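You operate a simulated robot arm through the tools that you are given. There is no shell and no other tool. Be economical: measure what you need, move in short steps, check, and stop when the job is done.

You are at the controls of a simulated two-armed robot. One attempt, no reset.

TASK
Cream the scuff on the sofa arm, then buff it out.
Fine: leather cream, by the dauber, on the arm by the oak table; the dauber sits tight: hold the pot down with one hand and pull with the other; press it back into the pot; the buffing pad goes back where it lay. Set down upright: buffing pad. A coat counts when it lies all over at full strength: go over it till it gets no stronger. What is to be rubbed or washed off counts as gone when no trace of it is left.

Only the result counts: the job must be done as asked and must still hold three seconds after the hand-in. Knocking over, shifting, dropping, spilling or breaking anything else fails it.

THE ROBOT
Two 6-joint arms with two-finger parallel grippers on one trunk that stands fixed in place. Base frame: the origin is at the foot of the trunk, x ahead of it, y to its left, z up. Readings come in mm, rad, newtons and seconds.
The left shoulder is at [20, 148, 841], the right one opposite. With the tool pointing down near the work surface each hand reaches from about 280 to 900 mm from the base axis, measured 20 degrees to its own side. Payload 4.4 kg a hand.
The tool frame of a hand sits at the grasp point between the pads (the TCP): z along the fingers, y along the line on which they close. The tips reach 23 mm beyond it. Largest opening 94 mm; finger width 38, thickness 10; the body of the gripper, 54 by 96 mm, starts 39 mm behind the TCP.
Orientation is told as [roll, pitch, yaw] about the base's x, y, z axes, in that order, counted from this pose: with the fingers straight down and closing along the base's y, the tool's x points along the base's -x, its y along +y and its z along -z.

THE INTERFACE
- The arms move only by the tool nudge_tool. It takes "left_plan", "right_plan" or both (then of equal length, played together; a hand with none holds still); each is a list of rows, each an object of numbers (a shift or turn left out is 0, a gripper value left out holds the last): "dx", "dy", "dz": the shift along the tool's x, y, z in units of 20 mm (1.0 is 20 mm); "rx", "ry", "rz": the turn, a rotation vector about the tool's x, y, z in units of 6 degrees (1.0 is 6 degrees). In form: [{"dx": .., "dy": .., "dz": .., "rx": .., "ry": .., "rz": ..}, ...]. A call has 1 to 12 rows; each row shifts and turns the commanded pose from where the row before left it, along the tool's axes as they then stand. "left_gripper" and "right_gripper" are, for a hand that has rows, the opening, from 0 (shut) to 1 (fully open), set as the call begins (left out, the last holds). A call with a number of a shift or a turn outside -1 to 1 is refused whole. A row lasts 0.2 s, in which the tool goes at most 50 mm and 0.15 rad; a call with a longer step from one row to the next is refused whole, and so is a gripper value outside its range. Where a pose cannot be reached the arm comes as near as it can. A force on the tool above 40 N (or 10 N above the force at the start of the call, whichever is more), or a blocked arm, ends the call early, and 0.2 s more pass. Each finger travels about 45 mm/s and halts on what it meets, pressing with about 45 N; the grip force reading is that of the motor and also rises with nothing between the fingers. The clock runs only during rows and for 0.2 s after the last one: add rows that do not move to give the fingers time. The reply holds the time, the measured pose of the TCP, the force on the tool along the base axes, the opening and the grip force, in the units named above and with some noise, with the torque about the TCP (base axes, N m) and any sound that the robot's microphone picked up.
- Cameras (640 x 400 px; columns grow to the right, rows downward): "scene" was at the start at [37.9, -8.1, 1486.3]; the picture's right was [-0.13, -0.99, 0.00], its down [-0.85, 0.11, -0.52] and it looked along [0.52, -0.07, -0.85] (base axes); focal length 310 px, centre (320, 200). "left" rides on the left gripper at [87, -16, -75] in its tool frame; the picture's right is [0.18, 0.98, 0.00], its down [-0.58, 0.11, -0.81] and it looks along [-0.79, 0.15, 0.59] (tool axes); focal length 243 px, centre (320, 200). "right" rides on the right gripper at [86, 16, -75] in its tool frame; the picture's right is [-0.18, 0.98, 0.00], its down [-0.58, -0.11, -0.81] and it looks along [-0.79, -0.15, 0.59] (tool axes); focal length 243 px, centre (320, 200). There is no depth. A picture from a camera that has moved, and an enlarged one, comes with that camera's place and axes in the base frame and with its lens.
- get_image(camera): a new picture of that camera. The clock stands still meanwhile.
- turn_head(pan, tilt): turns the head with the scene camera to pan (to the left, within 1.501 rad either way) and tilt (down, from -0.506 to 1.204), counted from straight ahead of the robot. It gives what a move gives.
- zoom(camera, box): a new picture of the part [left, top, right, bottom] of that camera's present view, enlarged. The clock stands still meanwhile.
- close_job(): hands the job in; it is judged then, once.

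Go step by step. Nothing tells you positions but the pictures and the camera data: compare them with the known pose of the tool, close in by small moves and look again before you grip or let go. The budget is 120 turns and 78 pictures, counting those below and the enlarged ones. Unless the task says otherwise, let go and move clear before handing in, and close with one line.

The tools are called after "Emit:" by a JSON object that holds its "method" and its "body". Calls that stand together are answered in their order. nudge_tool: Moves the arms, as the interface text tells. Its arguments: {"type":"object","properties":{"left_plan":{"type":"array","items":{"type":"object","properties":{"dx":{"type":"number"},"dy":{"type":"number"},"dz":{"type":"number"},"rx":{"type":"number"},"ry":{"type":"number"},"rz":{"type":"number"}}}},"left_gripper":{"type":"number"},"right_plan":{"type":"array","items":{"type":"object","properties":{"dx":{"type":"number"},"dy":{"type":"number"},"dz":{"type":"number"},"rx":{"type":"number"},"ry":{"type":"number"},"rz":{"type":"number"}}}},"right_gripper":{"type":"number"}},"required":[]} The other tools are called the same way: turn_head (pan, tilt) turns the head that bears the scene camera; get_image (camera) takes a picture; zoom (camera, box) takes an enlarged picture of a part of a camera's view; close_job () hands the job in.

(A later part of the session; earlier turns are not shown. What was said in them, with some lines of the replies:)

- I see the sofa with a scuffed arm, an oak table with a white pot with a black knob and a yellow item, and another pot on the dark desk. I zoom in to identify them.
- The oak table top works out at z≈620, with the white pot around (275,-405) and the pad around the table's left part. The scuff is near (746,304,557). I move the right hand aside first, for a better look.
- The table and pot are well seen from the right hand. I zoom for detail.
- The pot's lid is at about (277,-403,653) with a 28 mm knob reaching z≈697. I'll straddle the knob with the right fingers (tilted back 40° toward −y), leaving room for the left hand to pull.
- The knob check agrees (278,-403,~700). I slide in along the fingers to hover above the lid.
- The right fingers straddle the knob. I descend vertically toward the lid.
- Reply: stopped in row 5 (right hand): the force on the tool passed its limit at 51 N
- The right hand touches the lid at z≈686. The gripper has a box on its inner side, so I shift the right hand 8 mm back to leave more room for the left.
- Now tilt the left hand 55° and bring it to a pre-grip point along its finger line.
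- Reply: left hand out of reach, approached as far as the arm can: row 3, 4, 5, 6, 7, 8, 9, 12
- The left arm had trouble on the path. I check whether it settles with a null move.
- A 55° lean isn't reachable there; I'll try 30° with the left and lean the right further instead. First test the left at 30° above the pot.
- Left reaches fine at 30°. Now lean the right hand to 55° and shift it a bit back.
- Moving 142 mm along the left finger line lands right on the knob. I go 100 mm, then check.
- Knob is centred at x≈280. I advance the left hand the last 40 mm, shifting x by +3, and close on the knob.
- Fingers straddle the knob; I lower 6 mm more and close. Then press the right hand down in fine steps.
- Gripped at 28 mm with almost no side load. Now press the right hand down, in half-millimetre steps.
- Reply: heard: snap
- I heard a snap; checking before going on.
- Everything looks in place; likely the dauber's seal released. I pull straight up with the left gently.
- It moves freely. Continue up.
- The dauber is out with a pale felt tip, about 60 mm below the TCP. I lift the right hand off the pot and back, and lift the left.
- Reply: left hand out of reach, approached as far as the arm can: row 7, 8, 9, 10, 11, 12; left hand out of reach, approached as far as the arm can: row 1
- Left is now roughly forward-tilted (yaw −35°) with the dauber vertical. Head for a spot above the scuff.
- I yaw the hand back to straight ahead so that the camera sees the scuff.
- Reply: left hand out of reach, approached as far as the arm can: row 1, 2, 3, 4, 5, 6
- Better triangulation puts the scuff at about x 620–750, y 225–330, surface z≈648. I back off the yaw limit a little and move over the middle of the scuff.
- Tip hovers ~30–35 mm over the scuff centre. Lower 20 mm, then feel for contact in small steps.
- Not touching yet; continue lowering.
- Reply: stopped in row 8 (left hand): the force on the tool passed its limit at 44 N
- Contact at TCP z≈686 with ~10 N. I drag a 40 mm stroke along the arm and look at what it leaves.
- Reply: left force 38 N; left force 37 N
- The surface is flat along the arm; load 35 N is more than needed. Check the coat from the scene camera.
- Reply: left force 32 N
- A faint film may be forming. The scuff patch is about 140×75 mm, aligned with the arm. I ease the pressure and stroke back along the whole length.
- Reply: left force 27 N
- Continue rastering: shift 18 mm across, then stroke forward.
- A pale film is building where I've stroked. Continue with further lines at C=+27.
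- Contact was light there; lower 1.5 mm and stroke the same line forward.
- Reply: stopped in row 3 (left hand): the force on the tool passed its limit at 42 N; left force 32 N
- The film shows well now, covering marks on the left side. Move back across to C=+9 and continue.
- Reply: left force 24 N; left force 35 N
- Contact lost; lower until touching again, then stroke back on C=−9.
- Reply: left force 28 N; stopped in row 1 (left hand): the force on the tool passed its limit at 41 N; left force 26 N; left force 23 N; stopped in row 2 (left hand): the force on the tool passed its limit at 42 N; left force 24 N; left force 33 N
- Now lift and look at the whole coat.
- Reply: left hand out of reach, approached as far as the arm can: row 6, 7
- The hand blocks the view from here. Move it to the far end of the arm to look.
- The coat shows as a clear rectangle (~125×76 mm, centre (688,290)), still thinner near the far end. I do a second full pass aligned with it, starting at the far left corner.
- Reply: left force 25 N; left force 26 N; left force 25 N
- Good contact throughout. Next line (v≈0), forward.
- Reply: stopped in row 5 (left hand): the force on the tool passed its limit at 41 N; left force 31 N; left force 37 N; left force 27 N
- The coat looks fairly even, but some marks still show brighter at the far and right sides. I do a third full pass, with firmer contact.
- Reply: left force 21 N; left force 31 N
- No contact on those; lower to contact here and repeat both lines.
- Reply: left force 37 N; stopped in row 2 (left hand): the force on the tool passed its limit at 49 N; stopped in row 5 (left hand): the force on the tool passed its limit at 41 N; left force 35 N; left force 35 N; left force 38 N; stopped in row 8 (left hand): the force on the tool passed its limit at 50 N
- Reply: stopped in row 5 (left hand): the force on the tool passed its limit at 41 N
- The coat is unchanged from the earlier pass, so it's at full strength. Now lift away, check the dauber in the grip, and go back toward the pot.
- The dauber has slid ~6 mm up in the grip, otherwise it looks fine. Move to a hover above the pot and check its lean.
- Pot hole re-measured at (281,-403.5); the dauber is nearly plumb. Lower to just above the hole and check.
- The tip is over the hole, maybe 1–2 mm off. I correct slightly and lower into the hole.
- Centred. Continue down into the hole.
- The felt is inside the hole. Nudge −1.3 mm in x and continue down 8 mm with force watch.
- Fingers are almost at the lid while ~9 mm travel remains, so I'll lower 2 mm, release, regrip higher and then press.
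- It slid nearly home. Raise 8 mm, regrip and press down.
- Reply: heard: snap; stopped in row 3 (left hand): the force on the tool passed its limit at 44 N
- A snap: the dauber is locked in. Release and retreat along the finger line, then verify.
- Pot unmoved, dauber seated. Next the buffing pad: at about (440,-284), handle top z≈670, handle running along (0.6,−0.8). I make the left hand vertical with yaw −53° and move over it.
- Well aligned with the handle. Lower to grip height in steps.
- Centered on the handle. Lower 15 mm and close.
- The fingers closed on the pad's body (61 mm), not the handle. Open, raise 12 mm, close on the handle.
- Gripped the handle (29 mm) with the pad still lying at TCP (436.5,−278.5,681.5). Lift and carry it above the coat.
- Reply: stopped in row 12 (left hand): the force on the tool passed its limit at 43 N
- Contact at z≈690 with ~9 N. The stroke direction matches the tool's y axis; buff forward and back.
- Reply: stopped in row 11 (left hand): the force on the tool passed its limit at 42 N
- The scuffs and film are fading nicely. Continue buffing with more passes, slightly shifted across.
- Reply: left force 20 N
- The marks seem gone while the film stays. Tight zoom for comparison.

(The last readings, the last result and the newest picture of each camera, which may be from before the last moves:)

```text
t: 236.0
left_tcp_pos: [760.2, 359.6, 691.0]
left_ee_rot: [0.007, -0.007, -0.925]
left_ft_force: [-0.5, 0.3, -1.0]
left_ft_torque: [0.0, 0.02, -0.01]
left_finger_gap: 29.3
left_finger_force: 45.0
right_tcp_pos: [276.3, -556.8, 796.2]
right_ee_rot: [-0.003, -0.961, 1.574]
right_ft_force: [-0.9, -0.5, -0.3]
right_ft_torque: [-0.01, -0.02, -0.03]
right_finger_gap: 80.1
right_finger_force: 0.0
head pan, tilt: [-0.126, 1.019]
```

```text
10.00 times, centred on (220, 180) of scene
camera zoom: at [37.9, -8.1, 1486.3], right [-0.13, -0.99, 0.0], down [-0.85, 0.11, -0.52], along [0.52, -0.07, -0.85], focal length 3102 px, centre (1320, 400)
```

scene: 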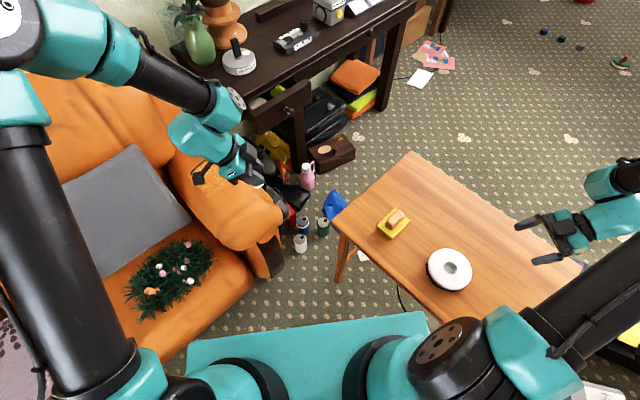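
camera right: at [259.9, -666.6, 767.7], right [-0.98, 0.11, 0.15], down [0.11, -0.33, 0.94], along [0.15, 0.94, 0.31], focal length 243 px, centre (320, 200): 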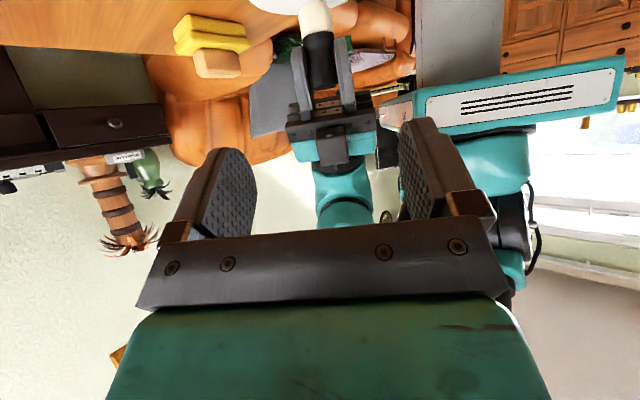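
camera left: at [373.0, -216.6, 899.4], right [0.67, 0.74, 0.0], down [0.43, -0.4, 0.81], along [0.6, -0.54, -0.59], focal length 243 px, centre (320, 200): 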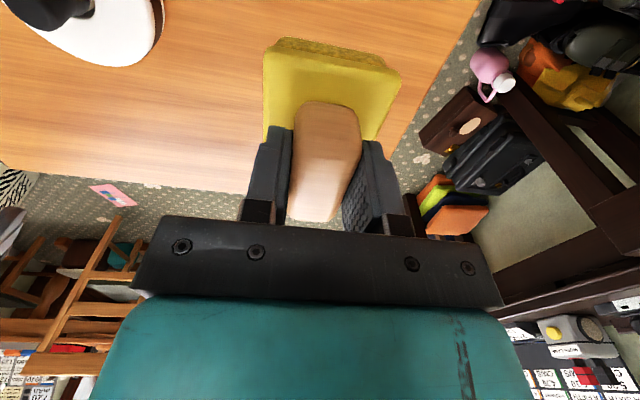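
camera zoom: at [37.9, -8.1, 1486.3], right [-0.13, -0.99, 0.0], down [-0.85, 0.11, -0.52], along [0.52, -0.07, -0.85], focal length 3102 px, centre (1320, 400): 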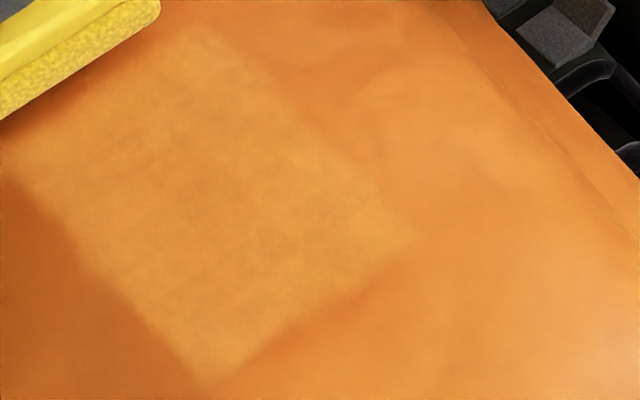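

The scuffs are gone and the film is even. I do a few extra firm passes, especially at the far-left corner, to be sure no trace remains.

Emit:
{"method": "nudge_tool", "body": {"left_plan": [{"dy": -0.8}, {"dz": 0.04}, {"dz": 0.03}, {}]}}

Emit:
{"method": "nudge_tool", "body": {"left_plan": [{"dy": -0.6}, {"dy": -0.6}, {"dy": -0.6}, {"dy": -0.6}, {"dy": -0.6}, {"dy": -0.6}, {"dy": -0.6}, {"dy": -0.6}, {"dy": -0.6}, {"dy": -0.6}]}}

Emit:
{"method": "nudge_tool", "body": {"left_plan": [{"dy": 0.6}, {"dy": 0.6}, {"dy": 0.6}, {"dy": 0.6}, {"dy": 0.6}, {"dy": 0.6}, {"dy": 0.6}, {"dy": 0.6}, {"dy": 0.6}, {"dy": 0.6}]}}

Emit:
{"method": "nudge_tool", "body": {"left_plan": [{"dx": -0.9}, {"dy": -0.6}, {"dy": -0.6}, {"dy": -0.6}, {"dy": -0.6}, {"dy": -0.6}, {"dy": -0.6}, {"dy": -0.6}, {"dy": -0.6}, {"dy": -0.6}, {"dy": -0.6}, {"dy": -0.6}]}}

Emit:
{"method": "nudge_tool", "body": {"left_plan": [{"dy": 0.6}, {"dy": 0.6}, {"dy": 0.6}, {"dy": 0.6}, {"dy": 0.6}, {"dy": 0.6}, {"dy": 0.6}, {"dy": 0.6}, {"dy": 0.6}, {"dy": 0.6}, {"dy": 0.6}, {"dy": 0.6}]}}

```text
t: 237.0
left_tcp_pos: [752.0, 351.0, 691.0]
left_ee_rot: [0.009, -0.007, -0.925]
left_ft_force: [-0.5, -2.1, 6.8]
left_ft_torque: [-0.21, 0.31, 0.05]
left_finger_gap: 29.4
left_finger_force: 45.1
right_tcp_pos: [276.0, -556.3, 796.3]
right_ee_rot: [-0.002, -0.961, 1.572]
right_ft_force: [0.4, -0.5, 0.1]
right_ft_torque: [0.05, 0.03, -0.02]
right_finger_gap: 80.2
right_finger_force: 0.1
head pan, tilt: [-0.126, 1.019]
```

```text
t: 239.2
left_tcp_pos: [655.0, 275.9, 689.8]
left_ee_rot: [0.01, -0.007, -0.925]
left_ft_force: [8.9, 6.1, 32.9]
left_ft_torque: [-0.08, -0.03, -0.01]
left_finger_gap: 29.3
left_finger_force: 45.3
right_tcp_pos: [277.5, -557.0, 796.3]
right_ee_rot: [-0.004, -0.96, 1.572]
right_ft_force: [0.9, 0.3, 1.1]
right_ft_torque: [0.01, -0.02, -0.01]
right_finger_gap: 79.8
right_finger_force: 0.2
head pan, tilt: [-0.126, 1.019]
```

```text
t: 241.4
left_tcp_pos: [749.4, 350.6, 689.2]
left_ee_rot: [0.01, -0.008, -0.925]
left_ft_force: [0.1, 0.6, -1.1]
left_ft_torque: [0.0, 0.01, 0.0]
left_finger_gap: 29.3
left_finger_force: 45.2
right_tcp_pos: [276.3, -556.2, 796.2]
right_ee_rot: [-0.001, -0.961, 1.572]
right_ft_force: [0.2, -0.3, 0.1]
right_ft_torque: [-0.02, 0.0, 0.01]
right_finger_gap: 80.0
right_finger_force: 0.0
head pan, tilt: [-0.126, 1.019]
```

```text
t: 244.0
left_tcp_pos: [655.6, 254.9, 689.4]
left_ee_rot: [0.009, -0.007, -0.923]
left_ft_force: [3.8, 3.8, 15.9]
left_ft_torque: [0.03, 0.22, -0.04]
left_finger_gap: 29.4
left_finger_force: 45.4
right_tcp_pos: [276.5, -555.3, 796.4]
right_ee_rot: [-0.002, -0.96, 1.572]
right_ft_force: [0.0, 0.5, -0.6]
right_ft_torque: [0.0, 0.0, 0.01]
right_finger_gap: 79.9
right_finger_force: 0.0
head pan, tilt: [-0.126, 1.019]
```

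```text
t: 246.6
left_tcp_pos: [768.8, 341.6, 689.0]
left_ee_rot: [0.006, -0.009, -0.924]
left_ft_force: [0.3, -0.2, -0.3]
left_ft_torque: [-0.07, 0.0, -0.02]
left_finger_gap: 29.7
left_finger_force: 43.8
right_tcp_pos: [276.5, -557.3, 796.3]
right_ee_rot: [-0.002, -0.962, 1.572]
right_ft_force: [0.5, -0.3, 0.3]
right_ft_torque: [0.0, 0.02, 0.0]
right_finger_gap: 79.9
right_finger_force: 0.0
head pan, tilt: [-0.126, 1.019]
```

Emit:
{"method": "nudge_tool", "body": {"left_plan": [{"dx": 0.8, "dy": -0.8}, {"dz": 0.04}, {"dz": 0.03}, {}]}}

Emit:
{"method": "nudge_tool", "body": {"left_plan": [{"dy": -0.6}, {"dy": -0.6}, {"dy": -0.6}, {"dy": -0.6}, {"dy": 0.6}, {"dy": 0.6}, {"dy": 0.6}, {"dy": 0.6}]}}

Emit:
{"method": "nudge_tool", "body": {"left_plan": [{"dz": -1}, {"dz": -1}, {"dz": -1}, {"dx": 0.5, "dy": 0.7, "dz": -1}, {"dx": 0.5, "dy": 0.7, "dz": -1}, {"dz": -1}]}}

Emit:
{"method": "zoom", "body": {"camera": "scene", "box": [188, 150, 248, 200]}}

```text
t: 247.6
left_tcp_pos: [747.6, 346.6, 690.4]
left_ee_rot: [0.01, -0.007, -0.924]
left_ft_force: [-10.1, 2.0, 26.6]
left_ft_torque: [-0.07, 0.73, -0.05]
left_finger_gap: 29.4
left_finger_force: 44.8
right_tcp_pos: [276.9, -556.7, 794.9]
right_ee_rot: [-0.003, -0.962, 1.572]
right_ft_force: [0.7, -1.0, -0.1]
right_ft_torque: [-0.01, -0.04, -0.02]
right_finger_gap: 79.6
right_finger_force: 0.0
head pan, tilt: [-0.126, 1.019]
```

```text
t: 249.4
left_tcp_pos: [747.5, 346.1, 688.8]
left_ee_rot: [0.008, -0.008, -0.926]
left_ft_force: [-10.2, -9.0, 34.2]
left_ft_torque: [-0.41, 0.4, 0.02]
left_finger_gap: 29.4
left_finger_force: 45.1
right_tcp_pos: [276.6, -557.1, 796.7]
right_ee_rot: [-0.003, -0.962, 1.574]
right_ft_force: [-0.1, 0.5, -0.4]
right_ft_torque: [-0.03, 0.01, -0.04]
right_finger_gap: 80.0
right_finger_force: 0.0
head pan, tilt: [-0.126, 1.019]
```

```text
t: 250.8
left_tcp_pos: [756.4, 379.8, 808.3]
left_ee_rot: [0.008, -0.006, -0.925]
left_ft_force: [0.5, 0.0, -1.2]
left_ft_torque: [0.01, 0.0, 0.0]
left_finger_gap: 29.3
left_finger_force: 44.7
right_tcp_pos: [278.3, -555.8, 797.8]
right_ee_rot: [0.0, -0.962, 1.573]
right_ft_force: [0.1, -0.1, -0.8]
right_ft_torque: [0.02, -0.02, -0.01]
right_finger_gap: 79.8
right_finger_force: 0.1
head pan, tilt: [-0.126, 1.019]
```

```text
8.00 times, centred on (218, 175) of scene
camera zoom: at [38.0, -8.0, 1486.3], right [-0.13, -0.99, 0.0], down [-0.85, 0.11, -0.52], along [0.52, -0.07, -0.85], focal length 2482 px, centre (1136, 400)
```

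zoom: 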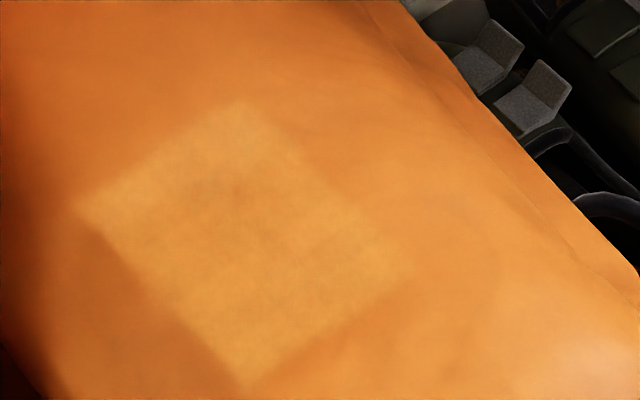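

No trace of the scuff; the coat is even. Carry the pad back to where it lay.

Emit:
{"method": "nudge_tool", "body": {"left_plan": [{"dx": -0.505, "dy": -0.988, "dz": -0.2}, {"dx": -0.505, "dy": -0.988, "dz": -0.2}, {"dx": -0.505, "dy": -0.988, "dz": -0.2}, {"dx": -0.505, "dy": -0.988, "dz": -0.2}, {"dx": -0.505, "dy": -0.988, "dz": -0.2}, {"dx": -0.505, "dy": -0.988}, {"dx": -0.505, "dy": -0.988}, {"dx": -0.505, "dy": -0.988}, {"dx": -0.505, "dy": -0.988}, {"dx": -0.505, "dy": -0.988}, {"dx": -0.505, "dy": -0.988}, {"dx": -0.505, "dy": -0.988}]}}

Emit:
{"method": "nudge_tool", "body": {"left_plan": [{"dx": -0.505, "dy": -0.988}, {"dx": -0.505, "dy": -0.988}, {"dx": -0.505, "dy": -0.988}, {"dx": -0.505, "dy": -0.988}, {"dx": -0.505, "dy": -0.988}, {"dx": -0.505, "dy": -0.988}, {"dx": -0.505, "dy": -0.988}, {"dx": -0.505, "dy": -0.988}, {"dx": -0.505, "dy": -0.988}, {"dx": -0.505, "dy": -0.988}, {"dx": -0.505, "dy": -0.988}, {"dx": -0.505, "dy": -0.988}]}}

Emit:
{"method": "nudge_tool", "body": {"left_plan": [{"dx": -0.505, "dy": -0.988}, {"dx": -0.505, "dy": -0.988}, {"dx": -0.505, "dy": -0.988}, {"dx": -0.505, "dy": -0.988}, {"dx": -0.505, "dy": -0.988}, {"dx": -0.505, "dy": -0.988}, {"dx": -0.505, "dy": -0.988}, {"dx": -0.505, "dy": -0.988}, {"dx": -0.505, "dy": -0.988}, {}, {}]}}

```text
t: 253.4
left_tcp_pos: [639.9, 136.7, 827.3]
left_ee_rot: [0.008, -0.007, -0.924]
left_ft_force: [0.2, 0.0, -0.5]
left_ft_torque: [-0.05, 0.03, -0.02]
left_finger_gap: 29.3
left_finger_force: 45.4
right_tcp_pos: [276.0, -556.6, 795.5]
right_ee_rot: [-0.002, -0.962, 1.573]
right_ft_force: [-0.1, 0.6, 0.1]
right_ft_torque: [0.02, 0.01, -0.01]
right_finger_gap: 80.0
right_finger_force: 0.2
head pan, tilt: [-0.126, 1.019]
```

```text
t: 256.0
left_tcp_pos: [522.1, -101.8, 828.5]
left_ee_rot: [0.008, -0.007, -0.925]
left_ft_force: [0.7, 1.2, -0.5]
left_ft_torque: [0.0, -0.01, 0.02]
left_finger_gap: 29.3
left_finger_force: 45.2
right_tcp_pos: [277.1, -556.6, 795.5]
right_ee_rot: [-0.002, -0.959, 1.571]
right_ft_force: [-0.7, 1.4, -0.1]
right_ft_torque: [0.02, -0.01, 0.01]
right_finger_gap: 79.9
right_finger_force: 0.1
head pan, tilt: [-0.126, 1.019]
```

```text
t: 258.4
left_tcp_pos: [434.6, -280.8, 824.5]
left_ee_rot: [0.011, -0.008, -0.926]
left_ft_force: [0.4, 0.4, -1.3]
left_ft_torque: [0.01, 0.01, 0.01]
left_finger_gap: 29.3
left_finger_force: 45.3
right_tcp_pos: [275.7, -557.1, 795.3]
right_ee_rot: [-0.001, -0.962, 1.572]
right_ft_force: [0.6, 0.2, 0.1]
right_ft_torque: [0.04, 0.04, 0.0]
right_finger_gap: 79.9
right_finger_force: 0.0
head pan, tilt: [-0.126, 1.019]
```

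Emit:
{"method": "nudge_tool", "body": {"left_plan": [{"dx": 0.035, "dy": 0.145}, {"dz": 1}, {"dz": 1}, {"dz": 1}, {"dz": 1}, {"dz": 1}, {"dz": 1}, {"dz": 0.3}, {}]}}

Emit:
{"method": "get_image", "body": {"camera": "left"}}

```text
t: 260.4
left_tcp_pos: [437.8, -279.3, 699.1]
left_ee_rot: [0.008, -0.006, -0.924]
left_ft_force: [1.4, 0.1, -0.2]
left_ft_torque: [-0.02, 0.01, -0.01]
left_finger_gap: 29.4
left_finger_force: 44.7
right_tcp_pos: [275.9, -555.3, 796.6]
right_ee_rot: [-0.001, -0.962, 1.573]
right_ft_force: [0.9, -0.1, 0.0]
right_ft_torque: [0.0, 0.0, 0.04]
right_finger_gap: 80.1
right_finger_force: 0.2
head pan, tilt: [-0.126, 1.019]
```

```text
7 pictures are left
camera left: at [371.4, -219.0, 771.2], right [0.67, 0.74, 0.01], down [0.43, -0.4, 0.81], along [0.6, -0.54, -0.58], focal length 243 px, centre (320, 200)
```

left: 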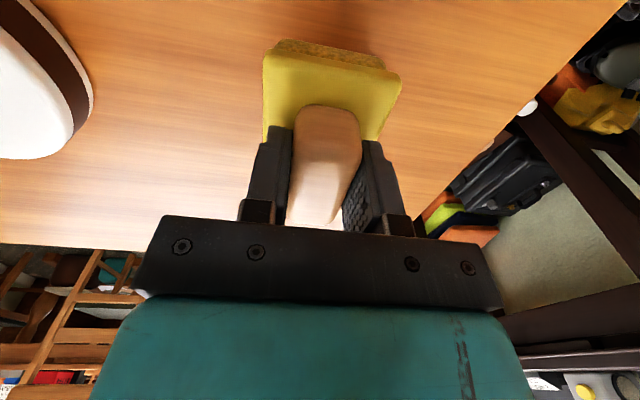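

Pad pose in the grip is as before. Lower gently to the table.

Emit:
{"method": "nudge_tool", "body": {"left_plan": [{"dz": 0.25}, {"dz": 0.25}, {"dz": 0.1}, {"dz": 0.1}, {"dz": 0.05}]}}

Emit:
{"method": "nudge_tool", "body": {"left_plan": [{"dz": 0.04}, {"dz": 0.04}, {"dz": 0.04}, {"dz": 0.04}]}}

```text
t: 261.6
left_tcp_pos: [438.4, -278.8, 684.3]
left_ee_rot: [0.009, -0.008, -0.924]
left_ft_force: [-0.1, 0.0, -0.3]
left_ft_torque: [-0.02, 0.0, -0.01]
left_finger_gap: 29.2
left_finger_force: 45.1
right_tcp_pos: [277.1, -557.5, 795.9]
right_ee_rot: [-0.002, -0.961, 1.573]
right_ft_force: [-0.7, 0.3, -0.5]
right_ft_torque: [-0.01, -0.02, 0.01]
right_finger_gap: 80.3
right_finger_force: 0.0
head pan, tilt: [-0.126, 1.019]
```

```text
t: 262.6
left_tcp_pos: [439.9, -278.5, 681.9]
left_ee_rot: [0.009, -0.006, -0.924]
left_ft_force: [1.1, -0.5, -1.7]
left_ft_torque: [-0.02, 0.0, -0.02]
left_finger_gap: 29.4
left_finger_force: 45.3
right_tcp_pos: [277.5, -556.5, 795.6]
right_ee_rot: [-0.001, -0.963, 1.573]
right_ft_force: [0.1, -0.5, 0.3]
right_ft_torque: [0.0, 0.01, -0.04]
right_finger_gap: 79.7
right_finger_force: 0.0
head pan, tilt: [-0.126, 1.019]
```

Emit:
{"method": "nudge_tool", "body": {"left_plan": [{"dy": -0.05, "dz": 0.03}, {"dz": 0.03}, {"dz": 0.03}, {"dz": 0.03}]}}

```text
t: 263.6
left_tcp_pos: [438.7, -279.1, 680.5]
left_ee_rot: [0.009, -0.009, -0.926]
left_ft_force: [-3.3, 10.5, 34.1]
left_ft_torque: [0.55, 0.7, -0.19]
left_finger_gap: 29.5
left_finger_force: 45.1
right_tcp_pos: [276.5, -557.5, 795.4]
right_ee_rot: [-0.002, -0.959, 1.573]
right_ft_force: [-0.3, -0.4, 1.0]
right_ft_torque: [-0.03, 0.0, 0.0]
right_finger_gap: 79.7
right_finger_force: 0.0
head pan, tilt: [-0.126, 1.019]
```

On the table; relieve the pressure, release and rise.

Emit:
{"method": "nudge_tool", "body": {"left_plan": [{"dz": -0.04}, {}]}}

Emit:
{"method": "nudge_tool", "body": {"left_gripper": 0.55, "left_plan": [{}, {}, {}, {}, {"dz": -0.5}, {"dz": -1}, {"dz": -1}, {"dz": -1}, {"dz": -1}, {"dz": -1}, {"dz": -1}]}}

Emit:
{"method": "nudge_tool", "body": {"left_plan": [{"dx": 0.5, "dy": 0.95}, {"dx": 0.5, "dy": 0.95}, {"dx": 0.5, "dy": 0.95}, {"dx": 0.5, "dy": 0.95}, {"dx": 0.5, "dy": 0.95}, {"dx": 0.5, "dy": 0.95}, {"dx": 0.5, "dy": 0.95}, {"dx": 0.5, "dy": 0.95}, {"dx": 0.5, "dy": 0.95}, {"dx": 0.5, "dy": 0.95}, {"dx": 0.5, "dy": 0.95}, {"dx": 0.5, "dy": 0.95}]}}

Emit:
{"method": "zoom", "body": {"camera": "scene", "box": [370, 190, 498, 300]}}

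Emit:
{"method": "get_image", "body": {"camera": "scene"}}

```text
t: 264.2
left_tcp_pos: [438.5, -279.2, 679.5]
left_ee_rot: [0.011, -0.009, -0.924]
left_ft_force: [7.1, 5.9, 25.9]
left_ft_torque: [0.06, 0.05, 0.01]
left_finger_gap: 29.1
left_finger_force: 45.2
right_tcp_pos: [276.6, -556.7, 796.4]
right_ee_rot: [-0.003, -0.96, 1.572]
right_ft_force: [-0.1, -0.4, 0.6]
right_ft_torque: [-0.02, 0.02, 0.05]
right_finger_gap: 80.3
right_finger_force: 0.0
head pan, tilt: [-0.126, 1.019]
```

```text
t: 266.6
left_tcp_pos: [436.5, -277.7, 808.4]
left_ee_rot: [0.009, -0.009, -0.924]
left_ft_force: [-0.2, -0.2, -0.2]
left_ft_torque: [-0.04, -0.03, 0.02]
left_finger_gap: 51.6
left_finger_force: 0.0
right_tcp_pos: [277.4, -557.0, 795.2]
right_ee_rot: [-0.001, -0.962, 1.571]
right_ft_force: [0.0, 0.2, 0.8]
right_ft_torque: [-0.01, -0.01, 0.02]
right_finger_gap: 79.9
right_finger_force: 0.1
head pan, tilt: [-0.126, 1.019]
```

```text
t: 269.2
left_tcp_pos: [548.0, -47.3, 810.0]
left_ee_rot: [0.01, -0.007, -0.924]
left_ft_force: [-0.9, -0.9, -0.9]
left_ft_torque: [0.0, 0.04, -0.03]
left_finger_gap: 51.8
left_finger_force: 0.1
right_tcp_pos: [276.1, -556.3, 795.8]
right_ee_rot: [-0.003, -0.962, 1.572]
right_ft_force: [0.0, 0.3, 0.3]
right_ft_torque: [-0.01, 0.0, -0.01]
right_finger_gap: 79.8
right_finger_force: 0.0
head pan, tilt: [-0.126, 1.019]
```

```text
3.64 times, centred on (434, 245) of scene
camera zoom: at [37.8, -8.2, 1486.3], right [-0.13, -0.99, 0.0], down [-0.85, 0.11, -0.52], along [0.52, -0.07, -0.85], focal length 1128 px, centre (-94, 36)
```

zoom: 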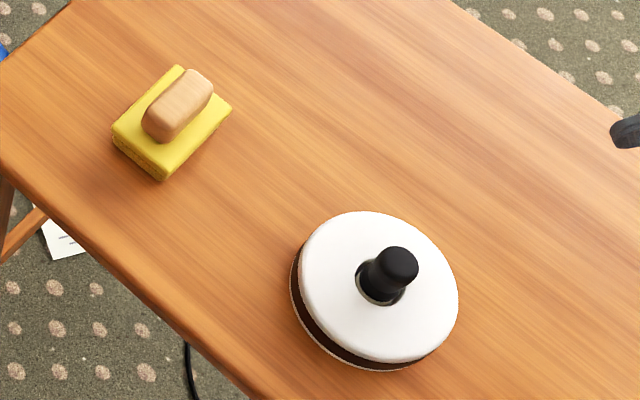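

```text
5 pictures are left
```

scene: 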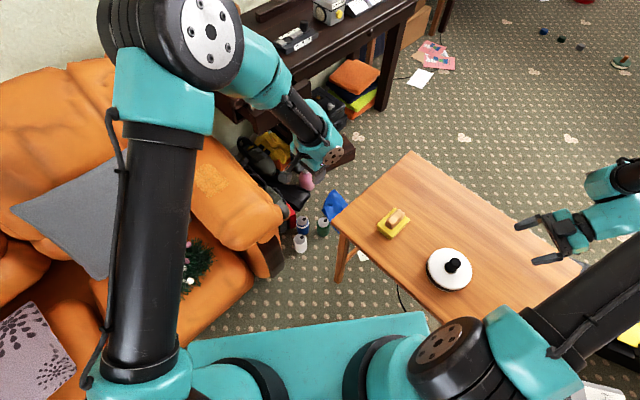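

The pad lies where it was, the pot stands unmoved with the dauber seated, and the arm shows an even coat with no scuff. Handing in.

Emit:
{"method": "close_job", "body": {}}

```text
The job is handed in.
```

I creamed the scuff on the sofa arm to an even, full-strength coat and buffed it until no mark showed in the pictures. The dauber is pressed back into the pot, which snapped shut and stands where it was. The pad lies upright back in its place, and both hands are clear. I did not see a label on the pot. I took it to be the leather cream because the only other pot I saw, on the desk, is marked wood glue.
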